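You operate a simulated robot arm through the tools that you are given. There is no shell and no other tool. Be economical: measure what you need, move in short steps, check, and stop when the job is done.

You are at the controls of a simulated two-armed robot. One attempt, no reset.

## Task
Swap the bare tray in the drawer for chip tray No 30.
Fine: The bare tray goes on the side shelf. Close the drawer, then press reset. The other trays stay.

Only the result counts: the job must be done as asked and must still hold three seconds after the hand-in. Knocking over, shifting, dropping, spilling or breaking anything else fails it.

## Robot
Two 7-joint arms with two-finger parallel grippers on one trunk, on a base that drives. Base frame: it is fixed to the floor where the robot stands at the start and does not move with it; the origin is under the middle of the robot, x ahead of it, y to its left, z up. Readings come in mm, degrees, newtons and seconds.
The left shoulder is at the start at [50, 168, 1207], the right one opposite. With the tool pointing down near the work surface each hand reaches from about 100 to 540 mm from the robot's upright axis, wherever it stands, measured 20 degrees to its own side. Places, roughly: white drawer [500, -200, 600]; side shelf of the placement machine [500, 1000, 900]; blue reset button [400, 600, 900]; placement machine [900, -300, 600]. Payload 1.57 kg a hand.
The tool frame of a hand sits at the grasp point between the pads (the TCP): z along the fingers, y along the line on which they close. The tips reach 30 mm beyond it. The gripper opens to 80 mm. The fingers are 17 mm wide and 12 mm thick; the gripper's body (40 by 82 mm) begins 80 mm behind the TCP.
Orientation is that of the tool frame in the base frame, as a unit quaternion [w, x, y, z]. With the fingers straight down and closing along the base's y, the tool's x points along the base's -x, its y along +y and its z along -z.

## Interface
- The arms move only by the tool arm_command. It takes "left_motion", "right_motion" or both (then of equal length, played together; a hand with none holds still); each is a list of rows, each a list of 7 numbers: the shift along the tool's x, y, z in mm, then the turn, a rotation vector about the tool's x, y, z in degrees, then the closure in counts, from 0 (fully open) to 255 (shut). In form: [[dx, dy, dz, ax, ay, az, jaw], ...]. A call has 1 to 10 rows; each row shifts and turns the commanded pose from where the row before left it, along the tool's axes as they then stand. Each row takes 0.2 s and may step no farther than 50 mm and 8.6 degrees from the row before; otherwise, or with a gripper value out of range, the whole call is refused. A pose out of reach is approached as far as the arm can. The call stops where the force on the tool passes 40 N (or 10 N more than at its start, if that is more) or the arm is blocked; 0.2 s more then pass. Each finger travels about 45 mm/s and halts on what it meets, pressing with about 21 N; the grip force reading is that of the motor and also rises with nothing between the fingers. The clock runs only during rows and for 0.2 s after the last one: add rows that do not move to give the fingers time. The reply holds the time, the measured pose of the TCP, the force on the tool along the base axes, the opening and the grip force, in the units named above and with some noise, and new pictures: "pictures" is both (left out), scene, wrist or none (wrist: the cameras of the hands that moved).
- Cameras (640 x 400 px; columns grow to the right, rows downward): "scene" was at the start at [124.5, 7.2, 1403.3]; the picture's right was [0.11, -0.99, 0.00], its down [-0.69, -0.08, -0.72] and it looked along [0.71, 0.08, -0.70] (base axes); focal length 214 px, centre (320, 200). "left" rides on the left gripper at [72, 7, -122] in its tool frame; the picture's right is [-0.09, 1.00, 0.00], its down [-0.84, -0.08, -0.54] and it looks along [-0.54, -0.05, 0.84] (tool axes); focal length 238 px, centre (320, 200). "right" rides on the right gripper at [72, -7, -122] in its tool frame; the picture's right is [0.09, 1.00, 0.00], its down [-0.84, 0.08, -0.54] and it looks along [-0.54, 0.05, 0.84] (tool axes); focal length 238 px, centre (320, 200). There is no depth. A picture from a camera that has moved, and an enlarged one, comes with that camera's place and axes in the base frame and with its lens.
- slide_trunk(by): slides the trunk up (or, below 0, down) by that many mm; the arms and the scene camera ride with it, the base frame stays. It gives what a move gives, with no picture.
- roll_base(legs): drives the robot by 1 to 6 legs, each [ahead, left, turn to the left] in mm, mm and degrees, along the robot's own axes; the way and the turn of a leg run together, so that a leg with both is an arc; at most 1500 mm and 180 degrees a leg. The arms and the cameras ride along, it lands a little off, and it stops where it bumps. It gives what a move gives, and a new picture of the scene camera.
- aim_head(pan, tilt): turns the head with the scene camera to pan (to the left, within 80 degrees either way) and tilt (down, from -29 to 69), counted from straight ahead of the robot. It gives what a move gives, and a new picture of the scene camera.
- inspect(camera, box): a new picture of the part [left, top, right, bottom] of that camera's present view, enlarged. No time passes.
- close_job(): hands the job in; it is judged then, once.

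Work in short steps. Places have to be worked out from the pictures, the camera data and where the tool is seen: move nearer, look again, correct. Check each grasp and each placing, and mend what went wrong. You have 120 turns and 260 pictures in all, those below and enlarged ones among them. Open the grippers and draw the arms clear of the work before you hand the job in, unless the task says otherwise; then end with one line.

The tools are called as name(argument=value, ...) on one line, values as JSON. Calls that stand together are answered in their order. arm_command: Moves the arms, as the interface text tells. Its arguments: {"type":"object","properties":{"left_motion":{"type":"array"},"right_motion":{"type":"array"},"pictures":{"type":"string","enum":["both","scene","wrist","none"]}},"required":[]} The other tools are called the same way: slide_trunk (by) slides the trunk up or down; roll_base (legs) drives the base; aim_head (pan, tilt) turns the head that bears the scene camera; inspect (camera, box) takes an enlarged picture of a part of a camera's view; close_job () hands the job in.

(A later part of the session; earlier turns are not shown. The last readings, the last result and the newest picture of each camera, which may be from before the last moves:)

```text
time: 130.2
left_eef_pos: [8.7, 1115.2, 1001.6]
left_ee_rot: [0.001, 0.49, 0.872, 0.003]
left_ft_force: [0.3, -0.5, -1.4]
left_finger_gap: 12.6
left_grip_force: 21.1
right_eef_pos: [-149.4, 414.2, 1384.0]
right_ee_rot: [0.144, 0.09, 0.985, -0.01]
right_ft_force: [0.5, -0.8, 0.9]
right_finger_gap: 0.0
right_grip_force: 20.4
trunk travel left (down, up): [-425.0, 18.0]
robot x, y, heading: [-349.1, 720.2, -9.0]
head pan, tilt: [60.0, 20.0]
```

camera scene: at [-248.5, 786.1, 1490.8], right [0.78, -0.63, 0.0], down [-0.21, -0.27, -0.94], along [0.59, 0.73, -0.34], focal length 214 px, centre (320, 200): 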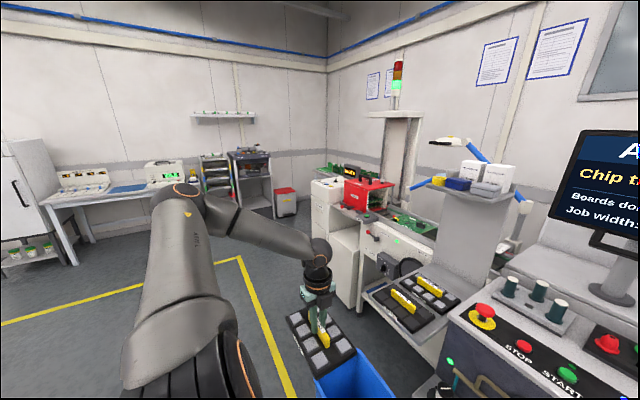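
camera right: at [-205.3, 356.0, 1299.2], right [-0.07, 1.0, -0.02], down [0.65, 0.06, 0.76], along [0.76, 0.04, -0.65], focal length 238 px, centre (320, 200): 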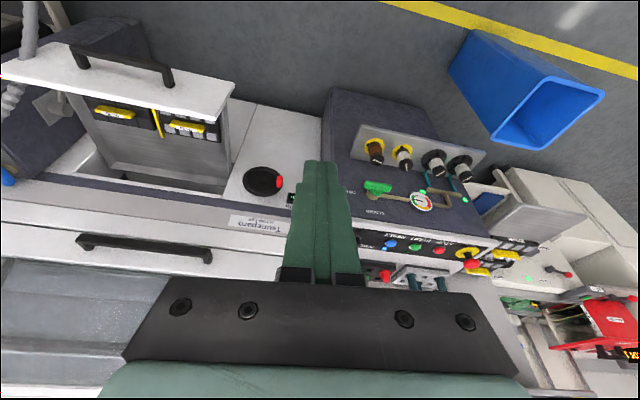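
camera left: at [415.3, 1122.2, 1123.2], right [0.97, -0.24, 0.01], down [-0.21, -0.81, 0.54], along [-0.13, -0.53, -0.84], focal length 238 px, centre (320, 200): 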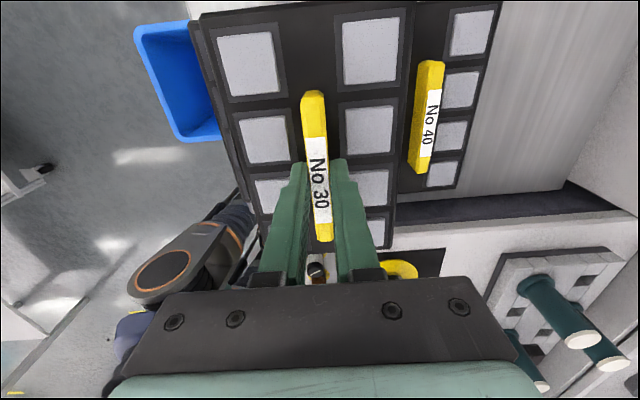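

Now I bring the hand to the carrying position ahead of the left shoulder.

arm_command(left_motion=[[-41, -4, 0, 0, 0, 0, 255], [-41, -4, 0, 0, 0, 0, 255], [-41, -4, 0, 0, 0, 0, 255], [-41, -4, 0, 0, 0, 0, 255], [-41, -4, 0, 0, 0, 0, 255], [-41, -4, 0, 0, 0, 0, 255]], pictures="none")

roll_base(legs=[[0, -870, 0], [0, 0, -31.5]])

aim_head(pan=20, tilt=50)

```text
time: 131.7
left_eef_pos: [115.5, 892.7, 1001.9]
left_ee_rot: [0.002, 0.49, 0.871, 0.002]
left_ft_force: [0.8, -0.3, -2.5]
left_finger_gap: 12.7
left_grip_force: 21.4
right_eef_pos: [-149.1, 413.4, 1384.2]
right_ee_rot: [0.144, 0.089, 0.986, -0.009]
right_ft_force: [-0.1, -0.7, -0.3]
right_finger_gap: 0.0
right_grip_force: 20.9
trunk travel left (down, up): [-425.0, 18.0]
robot x, y, heading: [-346.3, 721.5, -8.9]
head pan, tilt: [60.0, 20.0]
```

```text
time: 137.8
left_eef_pos: [-13.6, -244.0, 1001.7]
left_ee_rot: [0.002, 0.72, 0.694, 0.001]
left_ft_force: [0.1, -0.3, -2.0]
left_finger_gap: 12.6
left_grip_force: 20.9
right_eef_pos: [-496.5, -500.8, 1385.0]
right_ee_rot: [0.136, 0.368, 0.918, -0.052]
right_ft_force: [0.5, -0.2, -0.1]
right_finger_gap: 0.0
right_grip_force: 21.2
trunk travel left (down, up): [-425.0, 18.0]
robot x, y, heading: [-494.9, -138.1, -42.0]
head pan, tilt: [60.0, 20.0]
camera scene: at [-374.3, -133.7, 1490.8], right [0.31, -0.95, 0.0], down [-0.33, -0.1, -0.94], along [0.89, 0.29, -0.34], focal length 214 px, centre (320, 200)
```

scene: 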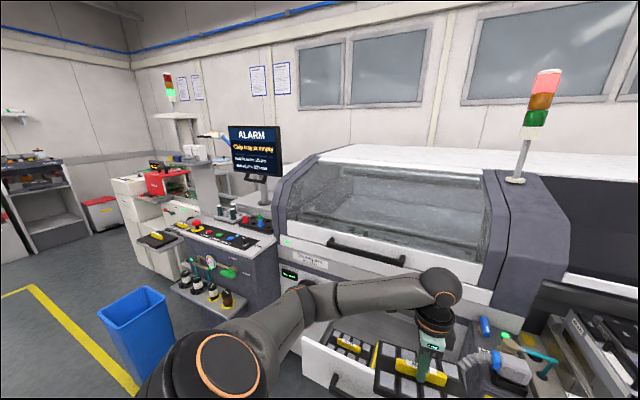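

```text
time: 138.8
left_eef_pos: [-13.2, -244.2, 1001.5]
left_ee_rot: [0.003, 0.72, 0.694, 0.001]
left_ft_force: [-0.6, -0.1, -2.3]
left_finger_gap: 13.0
left_grip_force: 21.3
right_eef_pos: [-496.2, -499.7, 1384.3]
right_ee_rot: [0.136, 0.367, 0.919, -0.05]
right_ft_force: [0.6, 0.1, 0.8]
right_finger_gap: 0.1
right_grip_force: 21.1
trunk travel left (down, up): [-425.0, 18.0]
robot x, y, heading: [-496.8, -132.5, -42.3]
head pan, tilt: [20.0, 50.0]
camera scene: at [-391.5, -191.1, 1445.3], right [-0.38, -0.93, 0.0], down [-0.71, 0.29, -0.64], along [0.6, -0.24, -0.77], focal length 214 px, centre (320, 200)
```

scene: 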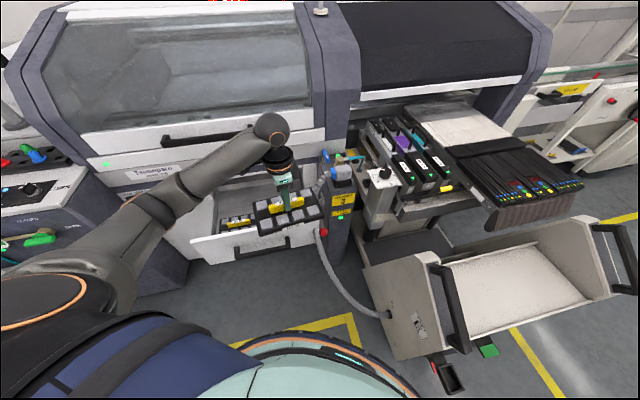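

The tray and hand are over the drawer's approach. I drive diagonally so the hand ends above the empty slot.

roll_base(legs=[[185, 145, 0]])

arm_command(left_motion=[[0, 0, 0, 0, 0, 6.3, 255], [0, 0, 0, 0, 0, 0, 255]], pictures="both")

```text
time: 140.6
left_eef_pos: [222.7, -266.7, 1000.4]
left_ee_rot: [0.003, 0.723, 0.691, 0.001]
left_ft_force: [0.1, 0.7, -3.1]
left_finger_gap: 12.3
left_grip_force: 21.2
right_eef_pos: [-262.3, -518.0, 1383.6]
right_ee_rot: [0.136, 0.37, 0.918, -0.051]
right_ft_force: [0.5, 0.4, 0.1]
right_finger_gap: 0.0
right_grip_force: 21.2
trunk travel left (down, up): [-425.0, 18.0]
robot x, y, heading: [-258.5, -154.0, -42.7]
head pan, tilt: [20.0, 50.0]
camera scene: at [-155.2, -210.4, 1445.1], right [-0.38, -0.92, 0.0], down [-0.71, 0.29, -0.64], along [0.59, -0.25, -0.77], focal length 214 px, centre (320, 200)
```

scene: 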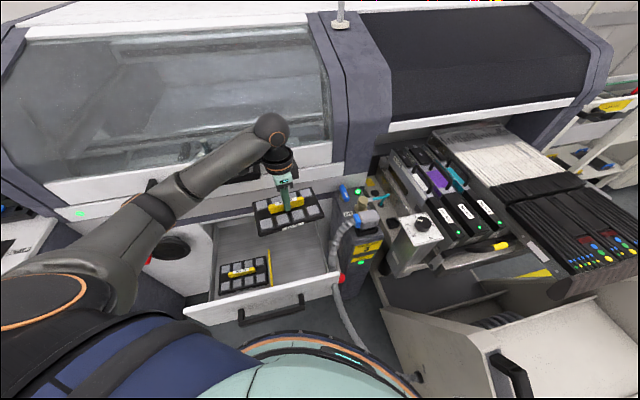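

```text
time: 141.2
left_eef_pos: [222.7, -266.2, 1000.3]
left_ee_rot: [0.002, 0.76, 0.65, 0.001]
left_ft_force: [0.4, 0.7, -2.4]
left_finger_gap: 12.9
left_grip_force: 20.9
right_eef_pos: [-263.8, -520.1, 1384.8]
right_ee_rot: [0.136, 0.37, 0.917, -0.051]
right_ft_force: [-0.5, -0.3, -0.7]
right_finger_gap: 0.0
right_grip_force: 20.8
trunk travel left (down, up): [-425.0, 18.0]
robot x, y, heading: [-257.4, -148.0, -42.6]
head pan, tilt: [20.0, 50.0]
camera scene: at [-155.9, -210.3, 1445.2], right [-0.38, -0.92, 0.0], down [-0.71, 0.29, -0.64], along [0.59, -0.25, -0.77], focal length 214 px, centre (320, 200)
camera left: at [239.5, -196.5, 1122.0], right [0.97, -0.24, 0.01], down [-0.21, -0.81, 0.54], along [-0.13, -0.53, -0.84], focal length 238 px, centre (320, 200)
```

scene: 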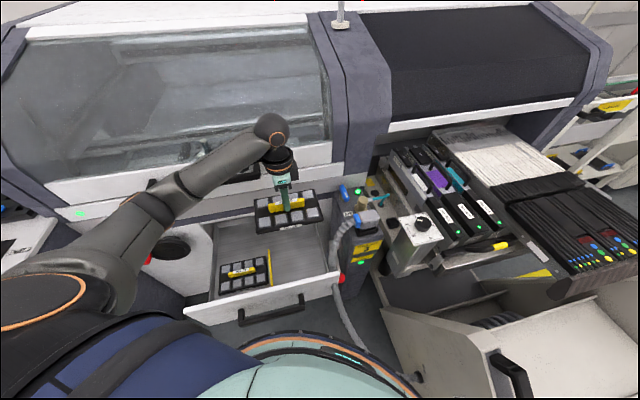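
left: 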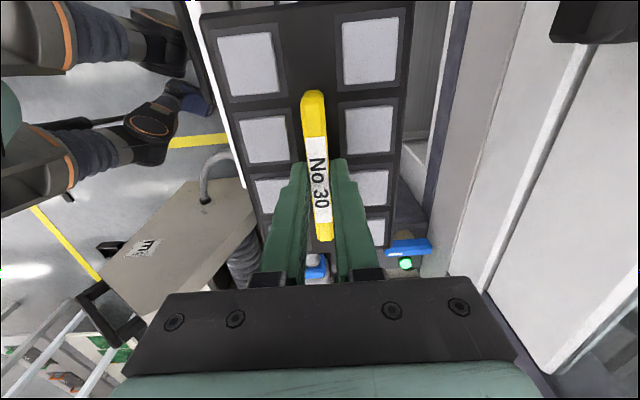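

I apply the small correction and lower the trunk by 290 mm over the slot.

arm_command(left_motion=[[4.6, -2.3, 0, 0, 0, -0.4, 255], [0, 0, 0, 0, 0, 0, 255]], pictures="none")

slide_trunk(by=-270)

aim_head(pan=20, tilt=52)

inspect(camera="left", box=[0, 0, 640, 400])

```text
time: 141.8
left_eef_pos: [222.3, -262.2, 1000.6]
left_ee_rot: [0.002, 0.756, 0.654, 0.001]
left_ft_force: [-0.2, -0.4, -2.1]
left_finger_gap: 12.5
left_grip_force: 21.0
right_eef_pos: [-262.9, -518.8, 1383.4]
right_ee_rot: [0.136, 0.37, 0.918, -0.051]
right_ft_force: [0.5, 0.0, -0.5]
right_finger_gap: 0.0
right_grip_force: 20.9
trunk travel left (down, up): [-425.0, 18.0]
robot x, y, heading: [-261.1, -148.8, -42.5]
head pan, tilt: [20.0, 50.0]
```

```text
time: 144.6
left_eef_pos: [219.2, -260.8, 731.3]
left_ee_rot: [0.003, 0.757, 0.653, 0.001]
left_ft_force: [0.5, 0.0, -2.2]
left_finger_gap: 12.6
left_grip_force: 20.8
right_eef_pos: [-264.3, -517.8, 1114.1]
right_ee_rot: [0.136, 0.371, 0.917, -0.051]
right_ft_force: [0.0, -0.8, -0.1]
right_finger_gap: 0.0
right_grip_force: 20.7
trunk travel left (down, up): [-155.0, 288.0]
robot x, y, heading: [-259.0, -149.0, -42.4]
head pan, tilt: [20.0, 50.0]
```

```text
time: 145.2
left_eef_pos: [220.3, -261.3, 730.1]
left_ee_rot: [0.003, 0.757, 0.654, 0.001]
left_ft_force: [0.8, 0.7, -2.1]
left_finger_gap: 12.8
left_grip_force: 20.7
right_eef_pos: [-263.4, -518.7, 1113.2]
right_ee_rot: [0.136, 0.37, 0.918, -0.051]
right_ft_force: [-0.9, 0.3, 0.3]
right_finger_gap: 0.1
right_grip_force: 20.6
trunk travel left (down, up): [-155.0, 288.0]
robot x, y, heading: [-258.7, -150.9, -42.8]
head pan, tilt: [20.0, 52.0]
camera scene: at [-157.7, -209.6, 1172.6], right [-0.38, -0.92, 0.0], down [-0.73, 0.3, -0.62], along [0.57, -0.24, -0.79], focal length 214 px, centre (320, 200)
```

scene: 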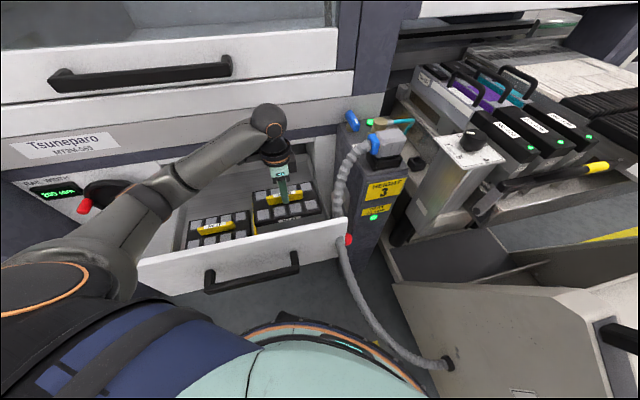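

```text
1.00 times, centred on (320, 200) of left
camera zoom: at [237.7, -191.2, 851.7], right [0.97, -0.24, 0.01], down [-0.2, -0.82, 0.54], along [-0.12, -0.53, -0.84], focal length 238 px, centre (320, 200)
```

zoom: 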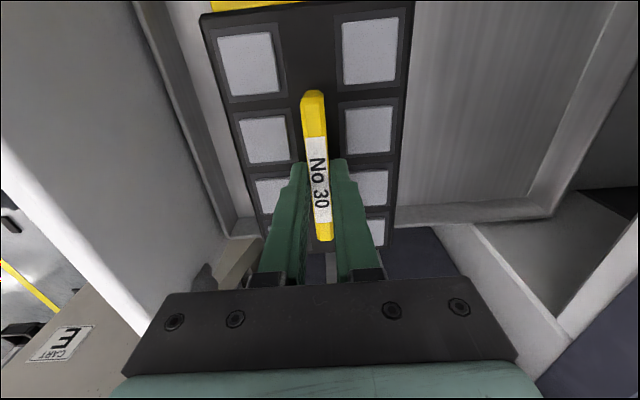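

The view matches the one when I lifted the bare tray out, so the position is right. I descend to just above the floor.

arm_command(left_motion=[[0, 0, 25, 0, 0, 0, 255], [0, 0, 25, 0, 0, 0, 255], [0, 0, 18, 0, 0, 0, 255], [0, 0, 6, 0, 0, 0, 255], [0, 0, 0, 0, 0, 0, 255]], pictures="wrist")

```text
time: 146.4
left_eef_pos: [220.9, -261.5, 656.6]
left_ee_rot: [0.003, 0.757, 0.653, 0.001]
left_ft_force: [0.5, -0.8, -2.9]
left_finger_gap: 12.8
left_grip_force: 21.1
right_eef_pos: [-262.3, -518.9, 1114.5]
right_ee_rot: [0.135, 0.37, 0.918, -0.051]
right_ft_force: [0.7, -0.5, -0.5]
right_finger_gap: 0.0
right_grip_force: 21.0
trunk travel left (down, up): [-155.0, 288.0]
robot x, y, heading: [-259.3, -156.3, -42.6]
head pan, tilt: [20.0, 52.0]
camera left: at [238.6, -191.8, 777.3], right [0.97, -0.24, 0.01], down [-0.2, -0.82, 0.54], along [-0.12, -0.53, -0.84], focal length 238 px, centre (320, 200)
```

left: 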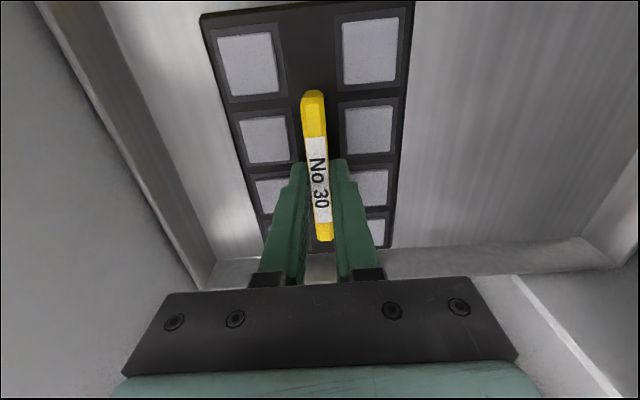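

No contact yet; I step down gently to touch.

arm_command(left_motion=[[0, 0, 3, 0, 0, 0, 255], [0, 0, 0, 0, 0, 0, 255]], pictures="none")

arm_command(left_motion=[[0, 0, 2, 0, 0, 0, 255], [0, 0, 0, 0, 0, 0, 255]], pictures="none")

```text
time: 147.0
left_eef_pos: [222.3, -262.4, 652.2]
left_ee_rot: [0.003, 0.757, 0.654, 0.0]
left_ft_force: [0.2, 0.7, -3.8]
left_finger_gap: 13.1
left_grip_force: 20.7
right_eef_pos: [-263.1, -518.7, 1113.8]
right_ee_rot: [0.135, 0.371, 0.917, -0.052]
right_ft_force: [0.0, -0.4, -0.1]
right_finger_gap: 0.1
right_grip_force: 21.2
trunk travel left (down, up): [-155.0, 288.0]
robot x, y, heading: [-261.8, -152.7, -42.4]
head pan, tilt: [20.0, 52.0]
```

```text
time: 147.6
left_eef_pos: [221.0, -263.1, 651.5]
left_ee_rot: [0.003, 0.757, 0.653, 0.002]
left_ft_force: [1.6, 0.1, 4.7]
left_finger_gap: 12.8
left_grip_force: 21.2
right_eef_pos: [-264.2, -518.4, 1114.2]
right_ee_rot: [0.136, 0.37, 0.918, -0.051]
right_ft_force: [0.3, 0.5, -0.3]
right_finger_gap: 0.1
right_grip_force: 21.1
trunk travel left (down, up): [-155.0, 288.0]
robot x, y, heading: [-262.6, -151.1, -42.8]
head pan, tilt: [20.0, 52.0]
```

The tray is in contact with the drawer floor. I release and rise.

arm_command(left_motion=[[0, 0, 0, 0, 0, 0, 150], [0, 0, 0, 0, 0, 0, 150], [0, 0, 0, 0, 0, 0, 150], [0, 0, -20, 0, 0, 0, 150], [0, 0, -35, 0, 0, 0, 150], [0, 0, -35, 0, 0, 0, 150]], pictures="both")

```text
time: 149.0
left_eef_pos: [219.4, -260.9, 742.1]
left_ee_rot: [0.002, 0.757, 0.653, 0.001]
left_ft_force: [-0.4, 1.2, -0.4]
left_finger_gap: 33.0
left_grip_force: 0.1
right_eef_pos: [-263.4, -517.9, 1113.9]
right_ee_rot: [0.136, 0.37, 0.918, -0.051]
right_ft_force: [-0.1, 0.5, 0.6]
right_finger_gap: 0.1
right_grip_force: 20.9
trunk travel left (down, up): [-155.0, 288.0]
robot x, y, heading: [-260.0, -150.4, -42.4]
head pan, tilt: [20.0, 52.0]
camera scene: at [-157.9, -209.6, 1172.6], right [-0.38, -0.92, 0.0], down [-0.73, 0.3, -0.62], along [0.57, -0.24, -0.79], focal length 214 px, centre (320, 200)
camera left: at [236.9, -190.9, 863.3], right [0.97, -0.24, 0.01], down [-0.2, -0.82, 0.54], along [-0.12, -0.53, -0.84], focal length 238 px, centre (320, 200)
```

scene: 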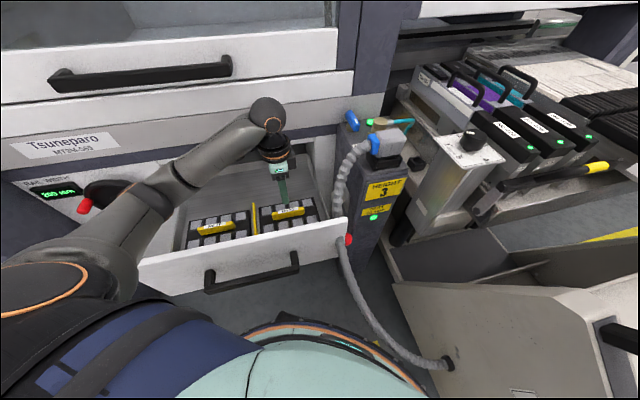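
left: 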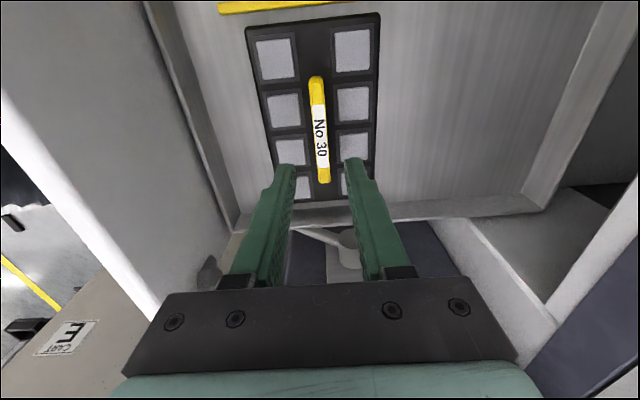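

No 30 is in the slot, level. Next I raise the trunk, back off and turn to align with the drawer for pushing it shut.

slide_trunk(by=230)

roll_base(legs=[[-200, 0, 0], [0, 0, 33.5], [0, 125, 0]])

aim_head(pan=-10, tilt=50)

```text
time: 151.4
left_eef_pos: [220.0, -260.9, 971.5]
left_ee_rot: [0.002, 0.757, 0.653, 0.0]
left_ft_force: [-0.1, -0.1, 0.0]
left_finger_gap: 33.2
left_grip_force: 0.1
right_eef_pos: [-263.8, -517.7, 1344.9]
right_ee_rot: [0.137, 0.37, 0.918, -0.051]
right_ft_force: [0.3, 0.3, -0.2]
right_finger_gap: 0.2
right_grip_force: 20.7
trunk travel left (down, up): [-385.0, 58.0]
robot x, y, heading: [-256.7, -151.2, -42.7]
head pan, tilt: [20.0, 52.0]
```

```text
time: 155.5
left_eef_pos: [73.8, 281.5, 970.9]
left_ee_rot: [0.002, 0.539, 0.842, 0.001]
left_ft_force: [-0.3, 0.2, 0.3]
left_finger_gap: 33.0
left_grip_force: 0.0
right_eef_pos: [-190.3, -199.1, 1345.1]
right_ee_rot: [0.144, 0.093, 0.985, -0.01]
right_ft_force: [-1.2, 0.6, 0.4]
right_finger_gap: 0.1
right_grip_force: 20.8
trunk travel left (down, up): [-385.0, 58.0]
robot x, y, heading: [-389.6, 108.1, -9.5]
head pan, tilt: [20.0, 52.0]
camera scene: at [-271.5, 115.0, 1402.6], right [0.18, -0.98, 0.0], down [-0.77, -0.15, -0.62], along [0.6, 0.11, -0.79], focal length 214 px, centre (320, 200)
```

scene: 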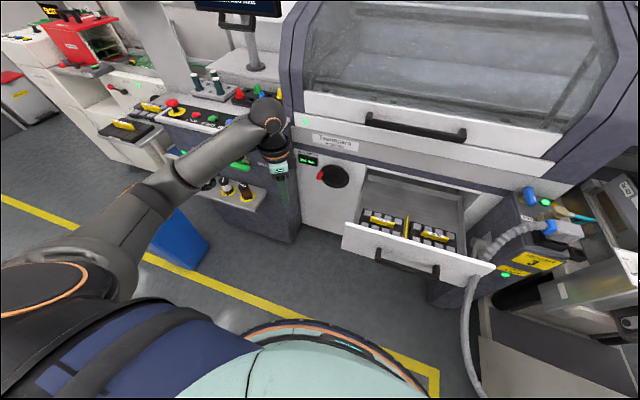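

```text
time: 156.4
left_eef_pos: [73.7, 279.3, 971.2]
left_ee_rot: [0.002, 0.539, 0.843, 0.002]
left_ft_force: [0.3, 1.4, 1.0]
left_finger_gap: 32.9
left_grip_force: 0.0
right_eef_pos: [-189.8, -201.7, 1343.8]
right_ee_rot: [0.145, 0.093, 0.985, -0.01]
right_ft_force: [0.4, 0.5, -0.1]
right_finger_gap: 0.0
right_grip_force: 21.1
trunk travel left (down, up): [-385.0, 58.0]
robot x, y, heading: [-390.3, 108.0, -9.5]
head pan, tilt: [-10.0, 50.0]
camera scene: at [-272.9, 74.6, 1405.2], right [-0.33, -0.94, 0.0], down [-0.72, 0.25, -0.64], along [0.61, -0.21, -0.77], focal length 214 px, centre (320, 200)
```

scene: 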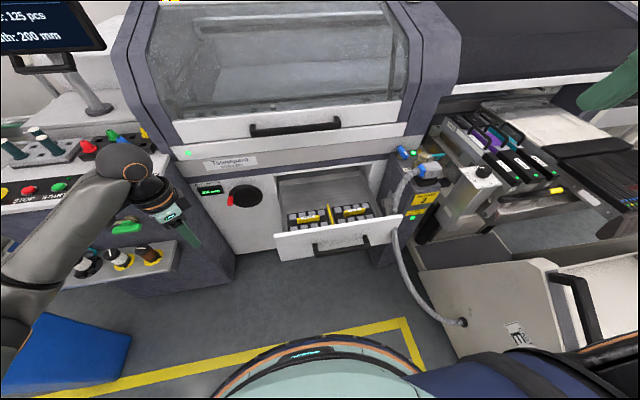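

I retract the left hand and bring the right hand, fingers closed, forward towards the drawer handle.

arm_command(left_motion=[[11.5, -25, -30, 0, 0, 0, 150], [11.5, -25, -30, 0, 0, 0, 150], [11.5, -25, -30, 0, 0, 0, 150], [11.5, -25, -30, 0, 0, 0, 150], [0, 0, -30, 0, 0, 0, 150]], right_motion=[[-27.2, 22.6, 29.1, 0, 0, 0, 255], [-27.2, 22.6, 29.1, 0, 0, 0, 255], [-27.2, 22.6, 29.1, 0, 0, 0, 255], [-27.2, 22.6, 29.1, 0, 0, 0, 255], [-27.2, 22.6, 29.1, 0, 0, 0, 255]], pictures="none")

slide_trunk(by=-300)

inspect(camera="right", box=[0, 0, 640, 400])

inspect(camera="scene", box=[0, 0, 640, 400])

```text
time: 157.6
left_eef_pos: [-38.7, 277.9, 1120.6]
left_ee_rot: [0.002, 0.538, 0.843, 0.002]
left_ft_force: [-0.6, -0.2, 0.6]
left_finger_gap: 33.0
left_grip_force: 0.1
right_eef_pos: [2.8, -121.8, 1246.5]
right_ee_rot: [0.145, 0.092, 0.985, -0.009]
right_ft_force: [0.5, 0.3, 0.4]
right_finger_gap: 0.0
right_grip_force: 21.0
trunk travel left (down, up): [-385.0, 58.0]
robot x, y, heading: [-390.3, 104.8, -9.1]
head pan, tilt: [-10.0, 50.0]
```

```text
time: 160.6
left_eef_pos: [-38.8, 278.6, 820.6]
left_ee_rot: [0.002, 0.539, 0.842, 0.002]
left_ft_force: [0.4, -0.5, 0.7]
left_finger_gap: 32.9
left_grip_force: 0.0
right_eef_pos: [1.3, -121.6, 948.0]
right_ee_rot: [0.144, 0.092, 0.985, -0.01]
right_ft_force: [-0.3, 0.4, 0.6]
right_finger_gap: 0.1
right_grip_force: 21.4
trunk travel left (down, up): [-85.0, 358.0]
robot x, y, heading: [-386.7, 109.9, -9.3]
head pan, tilt: [-10.0, 50.0]
```

```text
1.00 times, centred on (320, 200) of right
camera zoom: at [-101.8, -108.3, 1044.5], right [0.1, 0.99, -0.02], down [0.65, -0.05, 0.76], along [0.76, -0.09, -0.65], focal length 238 px, centre (320, 200)
```

zoom: 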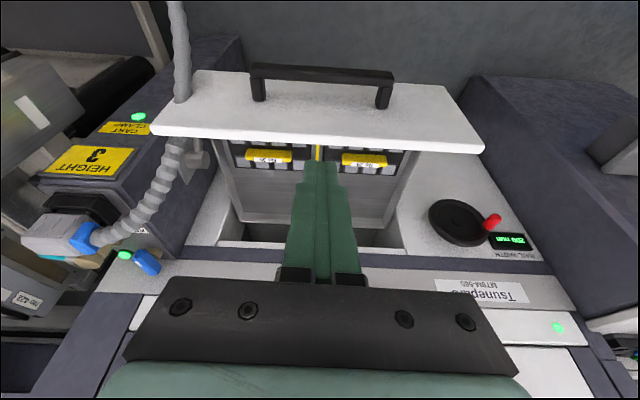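

```text
1.00 times, centred on (320, 200) of scene
camera zoom: at [-272.9, 74.6, 1105.3], right [-0.33, -0.94, 0.0], down [-0.72, 0.25, -0.64], along [0.61, -0.21, -0.77], focal length 214 px, centre (320, 200)
```

zoom: 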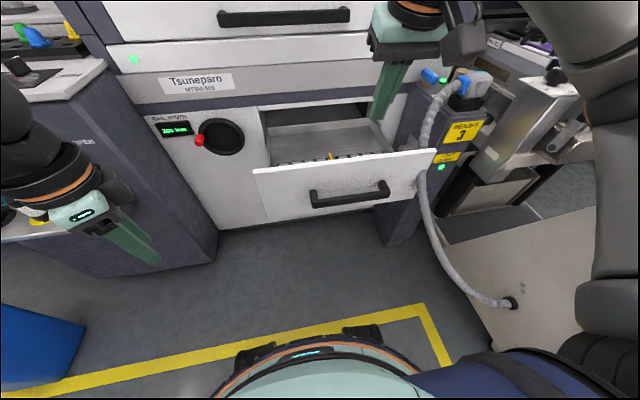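

The bar's centre is at (36, -127). I lower the right hand in front of it.

arm_command(right_motion=[[14.7, -1.3, 40.5, 0, 0, 0, 255], [14.7, -1.3, 40.5, 0, 0, 0, 255], [14.7, -1.3, 40.5, 0, 0, 0, 255], [14.7, -1.3, 40.5, 0, 0, 0, 255], [14.7, -1.3, 40.5, 0, 0, 0, 255], [14.7, -1.3, 40.5, 0, 0, 0, 255]], pictures="both")

```text
time: 162.0
left_eef_pos: [-38.7, 277.6, 820.6]
left_ee_rot: [0.002, 0.538, 0.843, 0.002]
left_ft_force: [0.0, 0.5, -0.3]
left_finger_gap: 32.9
left_grip_force: 0.1
right_eef_pos: [-13.5, -124.5, 687.6]
right_ee_rot: [0.145, 0.092, 0.985, -0.01]
right_ft_force: [-0.3, -0.1, -0.3]
right_finger_gap: 0.0
right_grip_force: 20.7
trunk travel left (down, up): [-85.0, 358.0]
robot x, y, heading: [-389.1, 107.0, -9.4]
head pan, tilt: [-10.0, 50.0]
camera scene: at [-272.9, 74.6, 1105.3], right [-0.33, -0.94, 0.0], down [-0.72, 0.25, -0.64], along [0.61, -0.21, -0.77], focal length 214 px, centre (320, 200)
camera right: at [-117.4, -111.7, 785.0], right [0.1, 1.0, -0.02], down [0.65, -0.05, 0.76], along [0.76, -0.09, -0.65], focal length 238 px, centre (320, 200)
```

scene: 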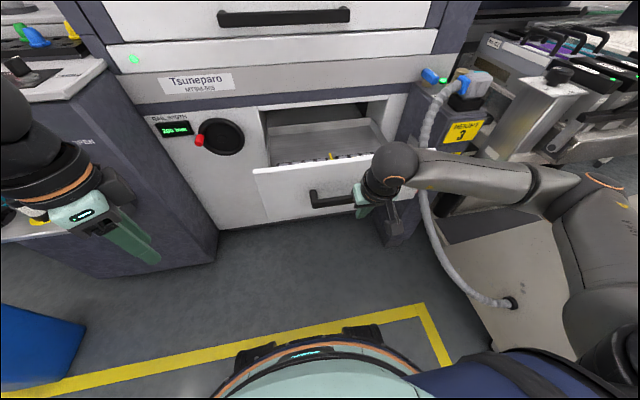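
right: 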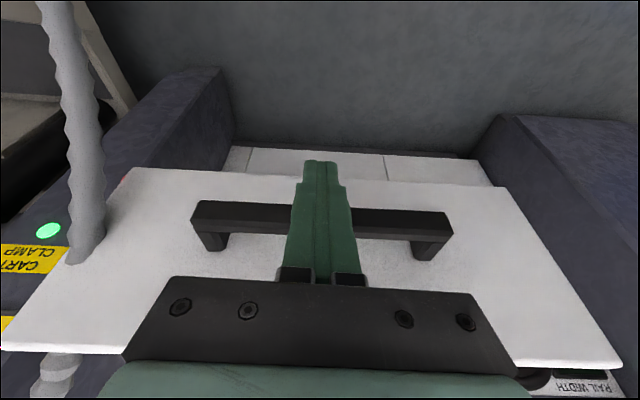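

The fingers are in front of the bar, centred. I push by driving forward.

roll_base(legs=[[220, 0, 0]])

```text
time: 163.7
left_eef_pos: [174.2, 242.3, 819.8]
left_ee_rot: [0.003, 0.539, 0.842, 0.001]
left_ft_force: [-1.0, -0.3, 0.6]
left_finger_gap: 33.1
left_grip_force: 0.0
right_eef_pos: [198.0, -160.7, 688.7]
right_ee_rot: [0.145, 0.093, 0.985, -0.01]
right_ft_force: [-0.3, 0.6, 0.0]
right_finger_gap: 0.1
right_grip_force: 20.8
trunk travel left (down, up): [-85.0, 358.0]
robot x, y, heading: [-174.3, 74.5, -9.3]
head pan, tilt: [-10.0, 50.0]
camera scene: at [-60.4, 39.4, 1105.2], right [-0.33, -0.94, 0.0], down [-0.72, 0.25, -0.64], along [0.61, -0.21, -0.77], focal length 214 px, centre (320, 200)
```

scene: 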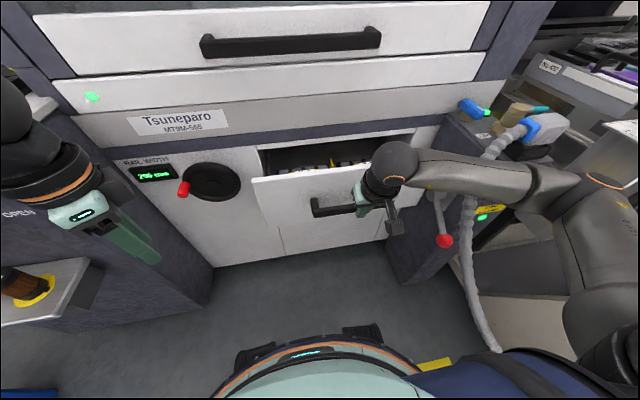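

The drawer is closing. I continue by 90 mm.

roll_base(legs=[[90, 0, 0]])

```text
time: 164.8
left_eef_pos: [262.9, 227.2, 821.6]
left_ee_rot: [0.003, 0.539, 0.842, 0.002]
left_ft_force: [0.1, -1.1, 0.5]
left_finger_gap: 33.0
left_grip_force: 0.1
right_eef_pos: [286.8, -174.7, 688.2]
right_ee_rot: [0.145, 0.092, 0.985, -0.01]
right_ft_force: [-0.2, 0.7, 0.0]
right_finger_gap: 0.0
right_grip_force: 21.0
trunk travel left (down, up): [-85.0, 358.0]
robot x, y, heading: [-88.9, 59.1, -9.6]
head pan, tilt: [-10.0, 50.0]
camera scene: at [28.0, 24.7, 1105.2], right [-0.33, -0.94, 0.0], down [-0.72, 0.25, -0.64], along [0.61, -0.21, -0.77], focal length 214 px, centre (320, 200)
```

scene: 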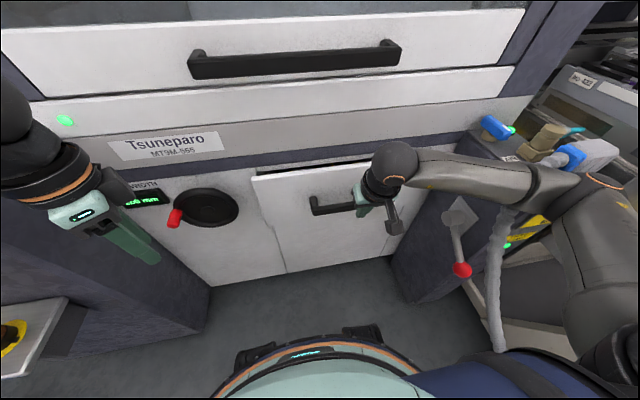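

Almost closed. I push the last bit with the arm in small steps, stopping on force.

arm_command(right_motion=[[-9.6, 0.3, 2.9, 0, 0, 0, 255], [-9.6, 0.3, 2.9, 0, 0, 0, 255], [-7.6, 0.3, 2.3, 0, 0, 0, 255], [-5, 0.1, 1.5, 0, 0, 0, 255], [-5, 0.1, 1.5, 0, 0, 0, 255]], pictures="both")

```text
time: 166.1
left_eef_pos: [262.4, 227.6, 820.8]
left_ee_rot: [0.003, 0.54, 0.842, 0.002]
left_ft_force: [0.0, -0.2, -0.2]
left_finger_gap: 32.8
left_grip_force: 0.1
right_eef_pos: [318.3, -178.2, 683.9]
right_ee_rot: [0.135, 0.089, 0.987, -0.011]
right_ft_force: [-5.1, 2.1, -0.1]
right_finger_gap: 0.0
right_grip_force: 21.5
trunk travel left (down, up): [-85.0, 358.0]
robot x, y, heading: [-87.6, 59.5, -9.5]
head pan, tilt: [-10.0, 50.0]
stopped in row 5 (right hand): the force on the tool passed its limit (the readings are from after the stop); the commanded pose is now the measured one
camera scene: at [27.0, 24.7, 1105.1], right [-0.33, -0.94, 0.0], down [-0.72, 0.26, -0.64], along [0.61, -0.21, -0.77], focal length 214 px, centre (320, 200)
camera right: at [217.0, -166.1, 784.6], right [0.09, 1.0, -0.02], down [0.66, -0.05, 0.75], along [0.74, -0.08, -0.66], focal length 238 px, centre (320, 200)
```

scene: 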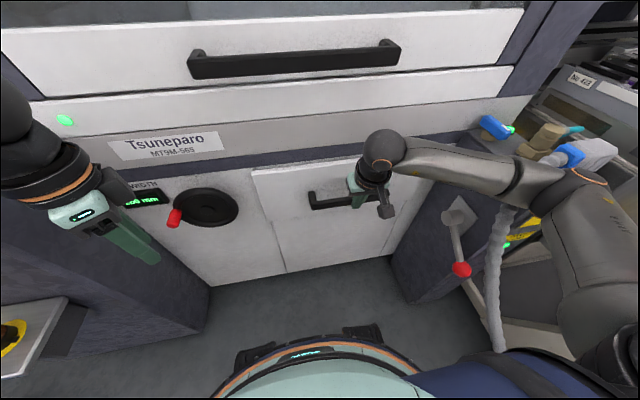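
right: 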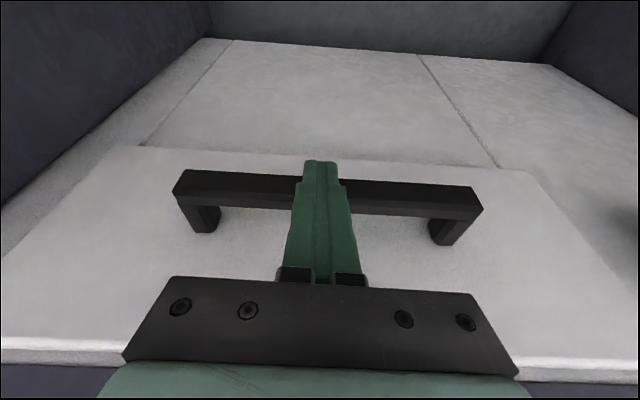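

The push met the limit. I check the seam for full closure.

inspect(camera="scene", box=[230, 130, 450, 270])

arm_command(right_motion=[[-5, 0.1, 1.5, 0, 0, 0, 255], [-5, 0.1, 1.5, 0, 0, 0, 255]], pictures="none")

```text
2.86 times, centred on (340, 200) of scene
camera zoom: at [27.0, 24.7, 1105.1], right [-0.33, -0.94, 0.0], down [-0.72, 0.26, -0.64], along [0.61, -0.21, -0.77], focal length 613 px, centre (263, 200)
```

zoom: 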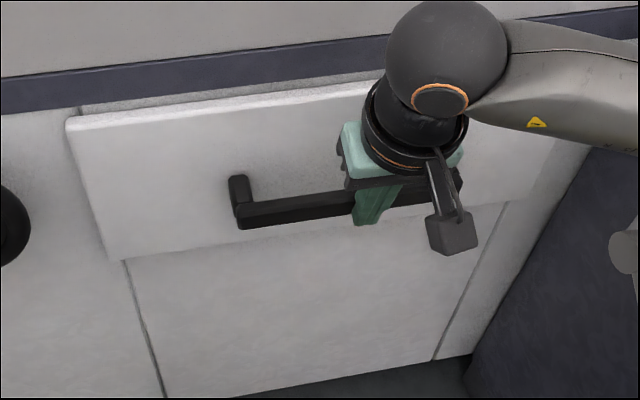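

```text
time: 166.6
left_eef_pos: [261.9, 228.1, 820.7]
left_ee_rot: [0.002, 0.539, 0.842, 0.001]
left_ft_force: [-0.2, 0.5, -0.4]
left_finger_gap: 33.1
left_grip_force: 0.1
right_eef_pos: [319.1, -177.6, 682.8]
right_ee_rot: [0.126, 0.086, 0.988, -0.011]
right_ft_force: [-4.8, 1.9, 1.3]
right_finger_gap: 0.1
right_grip_force: 20.7
trunk travel left (down, up): [-85.0, 358.0]
robot x, y, heading: [-88.6, 56.8, -9.3]
head pan, tilt: [-10.0, 50.0]
stopped in row 2 (right hand): the force on the tool passed its limit (the readings are from after the stop); the commanded pose is now the measured one
```

The drawer is firmly closed. I back off, close the left fingers for pressing, retract the right hand, and raise the trunk.

roll_base(legs=[[-150, 0, 0]])

arm_command(right_motion=[[20, 0, -37, 0, 0, 0, 255], [20, 0, -37, 0, 0, 0, 255], [20, 0, -37, 0, 0, 0, 255], [20, 0, -37, 0, 0, 0, 255], [20, 0, -37, 0, 0, 0, 255]], left_motion=[[0, 0, 0, 0, 0, 0, 255], [0, 0, 0, 0, 0, 0, 255], [0, 0, 0, 0, 0, 0, 255], [0, 0, 0, 0, 0, 0, 255], [0, 0, 0, 0, 0, 0, 255]], pictures="none")

slide_trunk(by=300)

roll_base(legs=[[0, 380, 0], [60, 0, 0]])

aim_head(pan=15, tilt=50)

```text
time: 168.0
left_eef_pos: [114.7, 250.9, 821.2]
left_ee_rot: [0.001, 0.54, 0.842, 0.003]
left_ft_force: [0.9, -0.3, 0.5]
left_finger_gap: 33.2
left_grip_force: 0.0
right_eef_pos: [173.0, -155.2, 683.4]
right_ee_rot: [0.128, 0.089, 0.988, -0.011]
right_ft_force: [-0.7, 0.4, 0.5]
right_finger_gap: 0.0
right_grip_force: 20.5
trunk travel left (down, up): [-85.0, 358.0]
robot x, y, heading: [-233.7, 84.1, -9.7]
head pan, tilt: [-10.0, 50.0]
camera scene: at [-120.1, 49.1, 1105.2], right [-0.34, -0.94, 0.0], down [-0.72, 0.26, -0.64], along [0.61, -0.22, -0.77], focal length 214 px, centre (320, 200)
```

scene: 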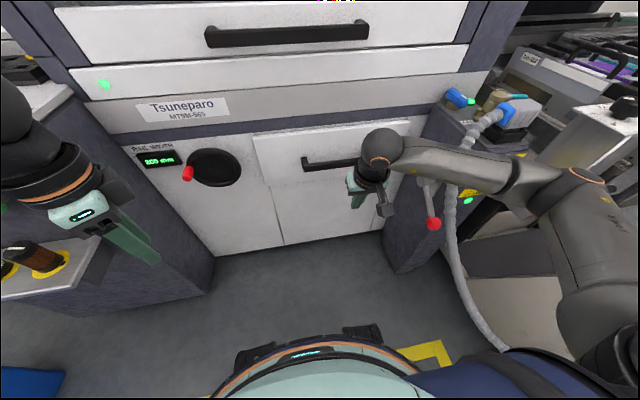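

```text
time: 169.2
left_eef_pos: [114.8, 249.4, 821.4]
left_ee_rot: [0.002, 0.541, 0.841, 0.002]
left_ft_force: [-0.5, 0.5, 0.1]
left_finger_gap: 0.2
left_grip_force: 20.8
right_eef_pos: [32.9, -129.5, 836.3]
right_ee_rot: [0.127, 0.089, 0.988, -0.012]
right_ft_force: [0.6, 0.5, -0.1]
right_finger_gap: 0.0
right_grip_force: 21.3
trunk travel left (down, up): [-85.0, 358.0]
robot x, y, heading: [-235.6, 85.6, -9.4]
head pan, tilt: [-10.0, 50.0]
```

```text
time: 172.2
left_eef_pos: [117.1, 251.6, 1121.3]
left_ee_rot: [0.003, 0.54, 0.841, 0.002]
left_ft_force: [-0.1, -0.1, -0.1]
left_finger_gap: 0.0
left_grip_force: 20.8
right_eef_pos: [32.5, -127.1, 1136.1]
right_ee_rot: [0.127, 0.088, 0.988, -0.012]
right_ft_force: [0.2, 0.3, 0.3]
right_finger_gap: 0.0
right_grip_force: 21.3
trunk travel left (down, up): [-385.0, 58.0]
robot x, y, heading: [-233.7, 82.5, -9.7]
head pan, tilt: [-10.0, 50.0]
```

```text
time: 175.2
left_eef_pos: [239.3, 623.8, 1120.1]
left_ee_rot: [0.002, 0.54, 0.841, 0.002]
left_ft_force: [0.0, -0.9, 0.8]
left_finger_gap: 0.1
left_grip_force: 20.9
right_eef_pos: [157.9, 244.8, 1136.2]
right_ee_rot: [0.127, 0.089, 0.988, -0.012]
right_ft_force: [0.3, 1.1, -0.3]
right_finger_gap: 0.1
right_grip_force: 20.4
trunk travel left (down, up): [-385.0, 58.0]
robot x, y, heading: [-111.0, 455.7, -9.5]
head pan, tilt: [-10.0, 50.0]
camera scene: at [4.7, 421.6, 1405.1], right [-0.34, -0.94, 0.0], down [-0.72, 0.26, -0.64], along [0.6, -0.22, -0.77], focal length 214 px, centre (320, 200)
```

scene: 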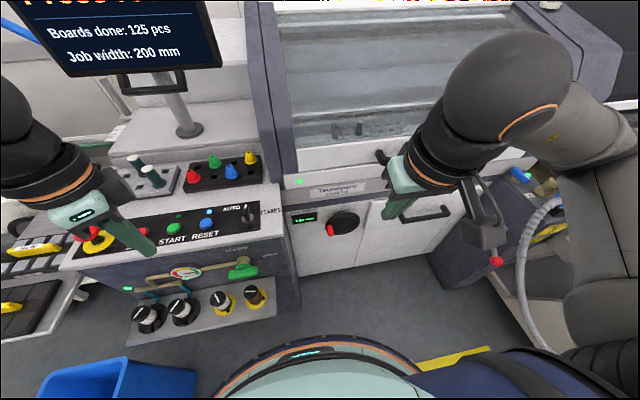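

```text
time: 176.1
left_eef_pos: [239.6, 623.5, 1120.5]
left_ee_rot: [0.002, 0.54, 0.842, 0.002]
left_ft_force: [-0.6, -0.8, 0.3]
left_finger_gap: 0.0
left_grip_force: 21.4
right_eef_pos: [155.7, 244.8, 1135.8]
right_ee_rot: [0.128, 0.088, 0.988, -0.011]
right_ft_force: [0.1, 0.2, 0.1]
right_finger_gap: 0.0
right_grip_force: 20.8
trunk travel left (down, up): [-385.0, 58.0]
robot x, y, heading: [-112.4, 455.5, -9.6]
head pan, tilt: [15.0, 50.0]
camera scene: at [7.8, 454.9, 1405.2], right [0.09, -1.0, 0.0], down [-0.76, -0.07, -0.64], along [0.64, 0.06, -0.77], focal length 214 px, centre (320, 200)
```

scene: 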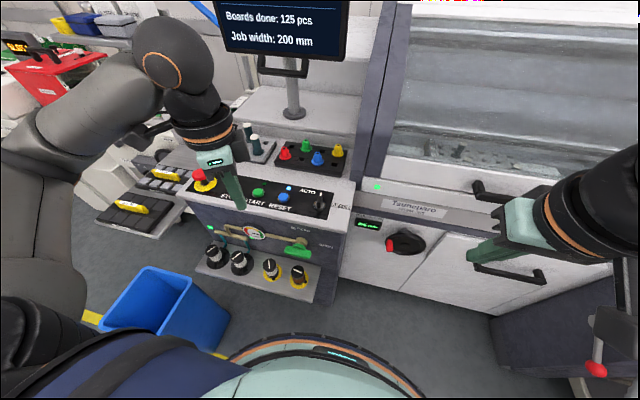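

RESET is at about (391, 600, 950). I move the closed left fingers above it and look with the wrist camera.

arm_command(left_motion=[[-21, 32, 20, 0, 0, 0, 255], [-21, 32, 20, 0, 0, 0, 255], [-21, 32, 20, 0, 0, 0, 255], [-21, 32, 20, 0, 0, 0, 255]], pictures="both")

```text
time: 177.1
left_eef_pos: [391.0, 601.8, 1040.4]
left_ee_rot: [0.002, 0.541, 0.841, 0.003]
left_ft_force: [0.7, 0.0, 0.1]
left_finger_gap: 0.3
left_grip_force: 20.5
right_eef_pos: [157.5, 244.2, 1135.7]
right_ee_rot: [0.126, 0.088, 0.988, -0.012]
right_ft_force: [0.2, 0.7, 0.0]
right_finger_gap: 0.0
right_grip_force: 21.4
trunk travel left (down, up): [-385.0, 58.0]
robot x, y, heading: [-113.1, 454.8, -9.5]
head pan, tilt: [15.0, 50.0]
camera scene: at [8.3, 454.7, 1405.2], right [0.09, -1.0, 0.0], down [-0.76, -0.07, -0.64], along [0.64, 0.06, -0.77], focal length 214 px, centre (320, 200)
camera left: at [367.9, 670.1, 1160.8], right [0.94, 0.33, 0.01], down [0.27, -0.79, 0.54], along [0.18, -0.51, -0.84], focal length 238 px, centre (320, 200)
```

scene: 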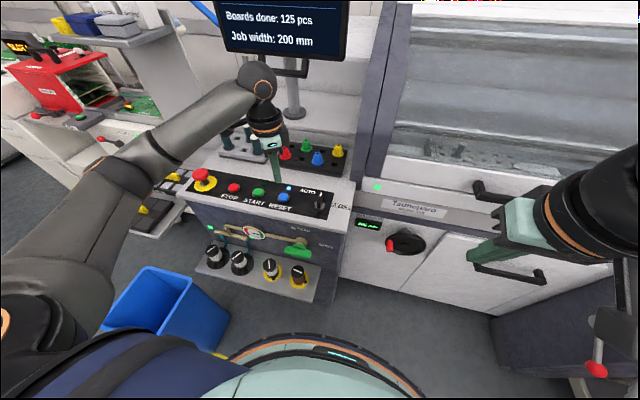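
left: 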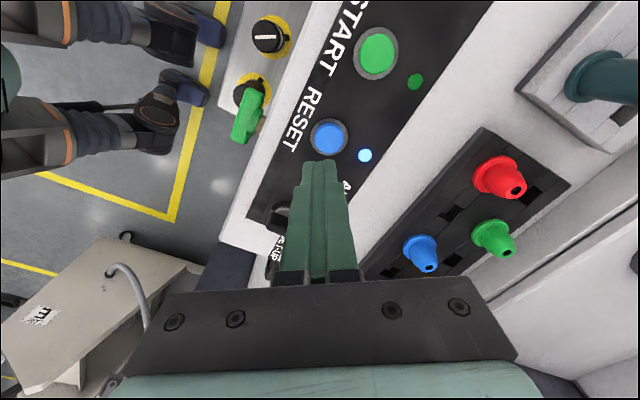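

Re-triangulating gives the button at about (400, 602, 935). I correct and lower to z≈990, then verify.

arm_command(left_motion=[[-2.4, 8.8, 0, 0, 0, 0, 255], [0, 0, 25, 0, 0, 0, 255], [0, 0, 25, 0, 0, 0, 255]], pictures="both")

inspect(camera="scene", box=[220, 130, 340, 220])

```text
time: 177.9
left_eef_pos: [401.7, 603.0, 990.9]
left_ee_rot: [0.002, 0.54, 0.842, 0.002]
left_ft_force: [0.0, -0.9, 0.3]
left_finger_gap: 0.1
left_grip_force: 21.0
right_eef_pos: [156.7, 245.1, 1136.6]
right_ee_rot: [0.127, 0.087, 0.988, -0.012]
right_ft_force: [-0.3, -0.1, -0.3]
right_finger_gap: 0.0
right_grip_force: 21.3
trunk travel left (down, up): [-385.0, 58.0]
robot x, y, heading: [-111.2, 456.0, -9.4]
head pan, tilt: [15.0, 50.0]
camera scene: at [8.0, 455.0, 1405.3], right [0.09, -1.0, 0.0], down [-0.76, -0.07, -0.64], along [0.64, 0.06, -0.77], focal length 214 px, centre (320, 200)
camera left: at [377.9, 670.8, 1112.7], right [0.94, 0.33, 0.01], down [0.27, -0.79, 0.54], along [0.18, -0.51, -0.84], focal length 238 px, centre (320, 200)
```

scene: 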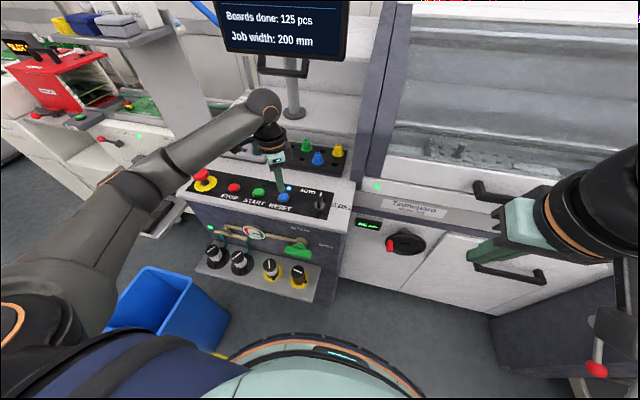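
left: 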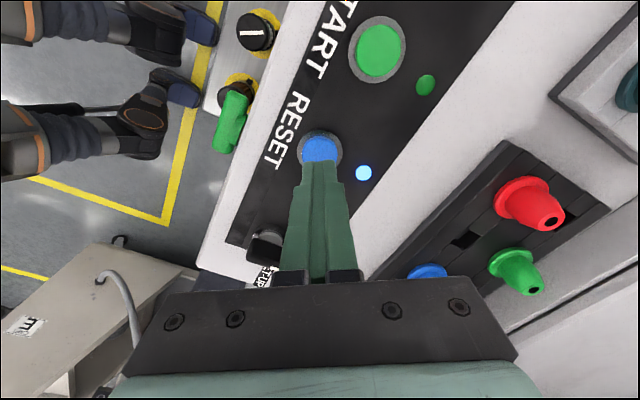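

```text
4.44 times, centred on (280, 175) of scene
camera zoom: at [8.0, 455.0, 1405.3], right [0.09, -1.0, 0.0], down [-0.76, -0.07, -0.64], along [0.64, 0.06, -0.77], focal length 953 px, centre (498, 311)
```

zoom: 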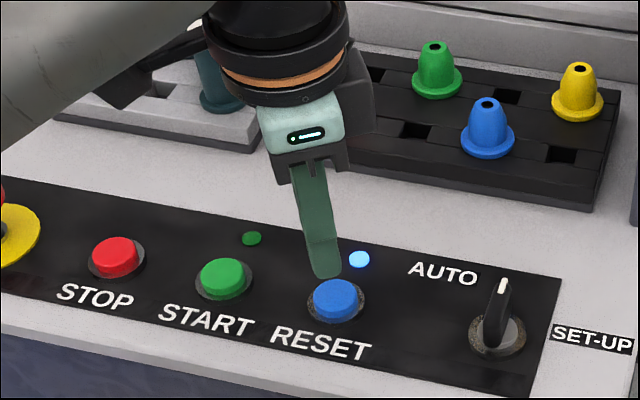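

The tip is nearly over the button. I descend in small steps until contact.

arm_command(left_motion=[[0, 1.5, 12, 0, 0, 0, 255], [0, 0, 10, 0, 0, 0, 255]], pictures="wrist")

inspect(camera="scene", box=[220, 130, 340, 220])

```text
time: 178.5
left_eef_pos: [402.8, 603.1, 969.8]
left_ee_rot: [0.002, 0.54, 0.841, 0.003]
left_ft_force: [-0.3, 0.0, -1.1]
left_finger_gap: 0.1
left_grip_force: 21.3
right_eef_pos: [156.3, 244.8, 1137.8]
right_ee_rot: [0.128, 0.089, 0.988, -0.011]
right_ft_force: [0.0, -0.3, 0.7]
right_finger_gap: 0.0
right_grip_force: 21.3
trunk travel left (down, up): [-385.0, 58.0]
robot x, y, heading: [-112.3, 458.2, -9.6]
head pan, tilt: [15.0, 50.0]
camera left: at [378.6, 671.2, 1090.8], right [0.94, 0.33, 0.01], down [0.27, -0.79, 0.54], along [0.18, -0.51, -0.84], focal length 238 px, centre (320, 200)
```

left: 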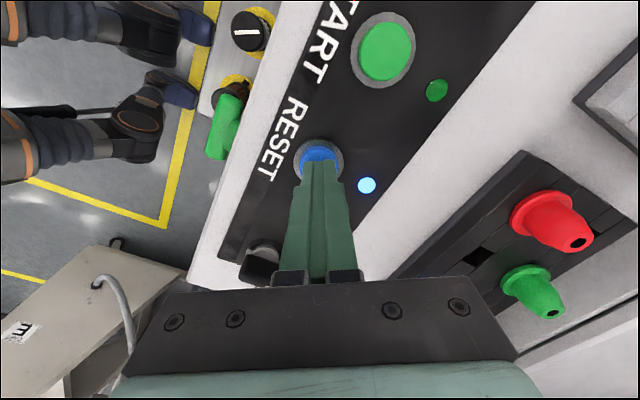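

```text
4.44 times, centred on (280, 175) of scene
camera zoom: at [7.8, 454.9, 1405.3], right [0.09, -1.0, 0.0], down [-0.76, -0.07, -0.64], along [0.64, 0.06, -0.77], focal length 953 px, centre (498, 311)
```

zoom: 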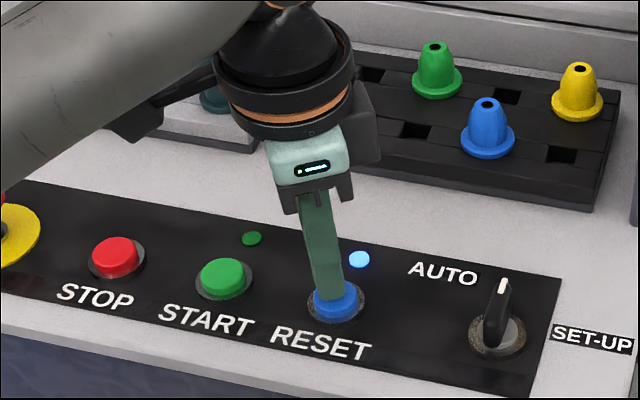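

The tip is right over the button. I press down in 4 mm steps.

arm_command(left_motion=[[0, 0, 4, 0, 0, 0, 255], [0, 0, 4, 0, 0, 0, 255], [0, 0, 0, 0, 0, 0, 255]], pictures="wrist")

```text
time: 179.3
left_eef_pos: [401.8, 603.5, 960.8]
left_ee_rot: [0.002, 0.54, 0.842, 0.002]
left_ft_force: [0.6, 1.3, 3.2]
left_finger_gap: 0.0
left_grip_force: 21.1
right_eef_pos: [156.8, 245.9, 1136.4]
right_ee_rot: [0.128, 0.088, 0.988, -0.012]
right_ft_force: [0.0, -0.7, -0.3]
right_finger_gap: 0.2
right_grip_force: 21.1
trunk travel left (down, up): [-385.0, 58.0]
robot x, y, heading: [-112.3, 457.6, -9.4]
head pan, tilt: [15.0, 50.0]
camera left: at [378.0, 670.8, 1083.0], right [0.94, 0.33, 0.01], down [0.27, -0.79, 0.54], along [0.18, -0.51, -0.84], focal length 238 px, centre (320, 200)
```

left: 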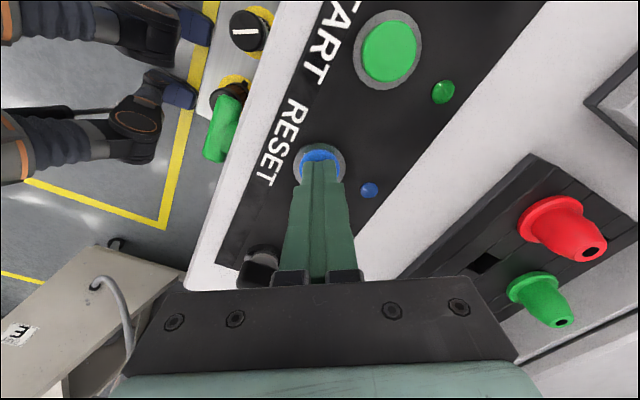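

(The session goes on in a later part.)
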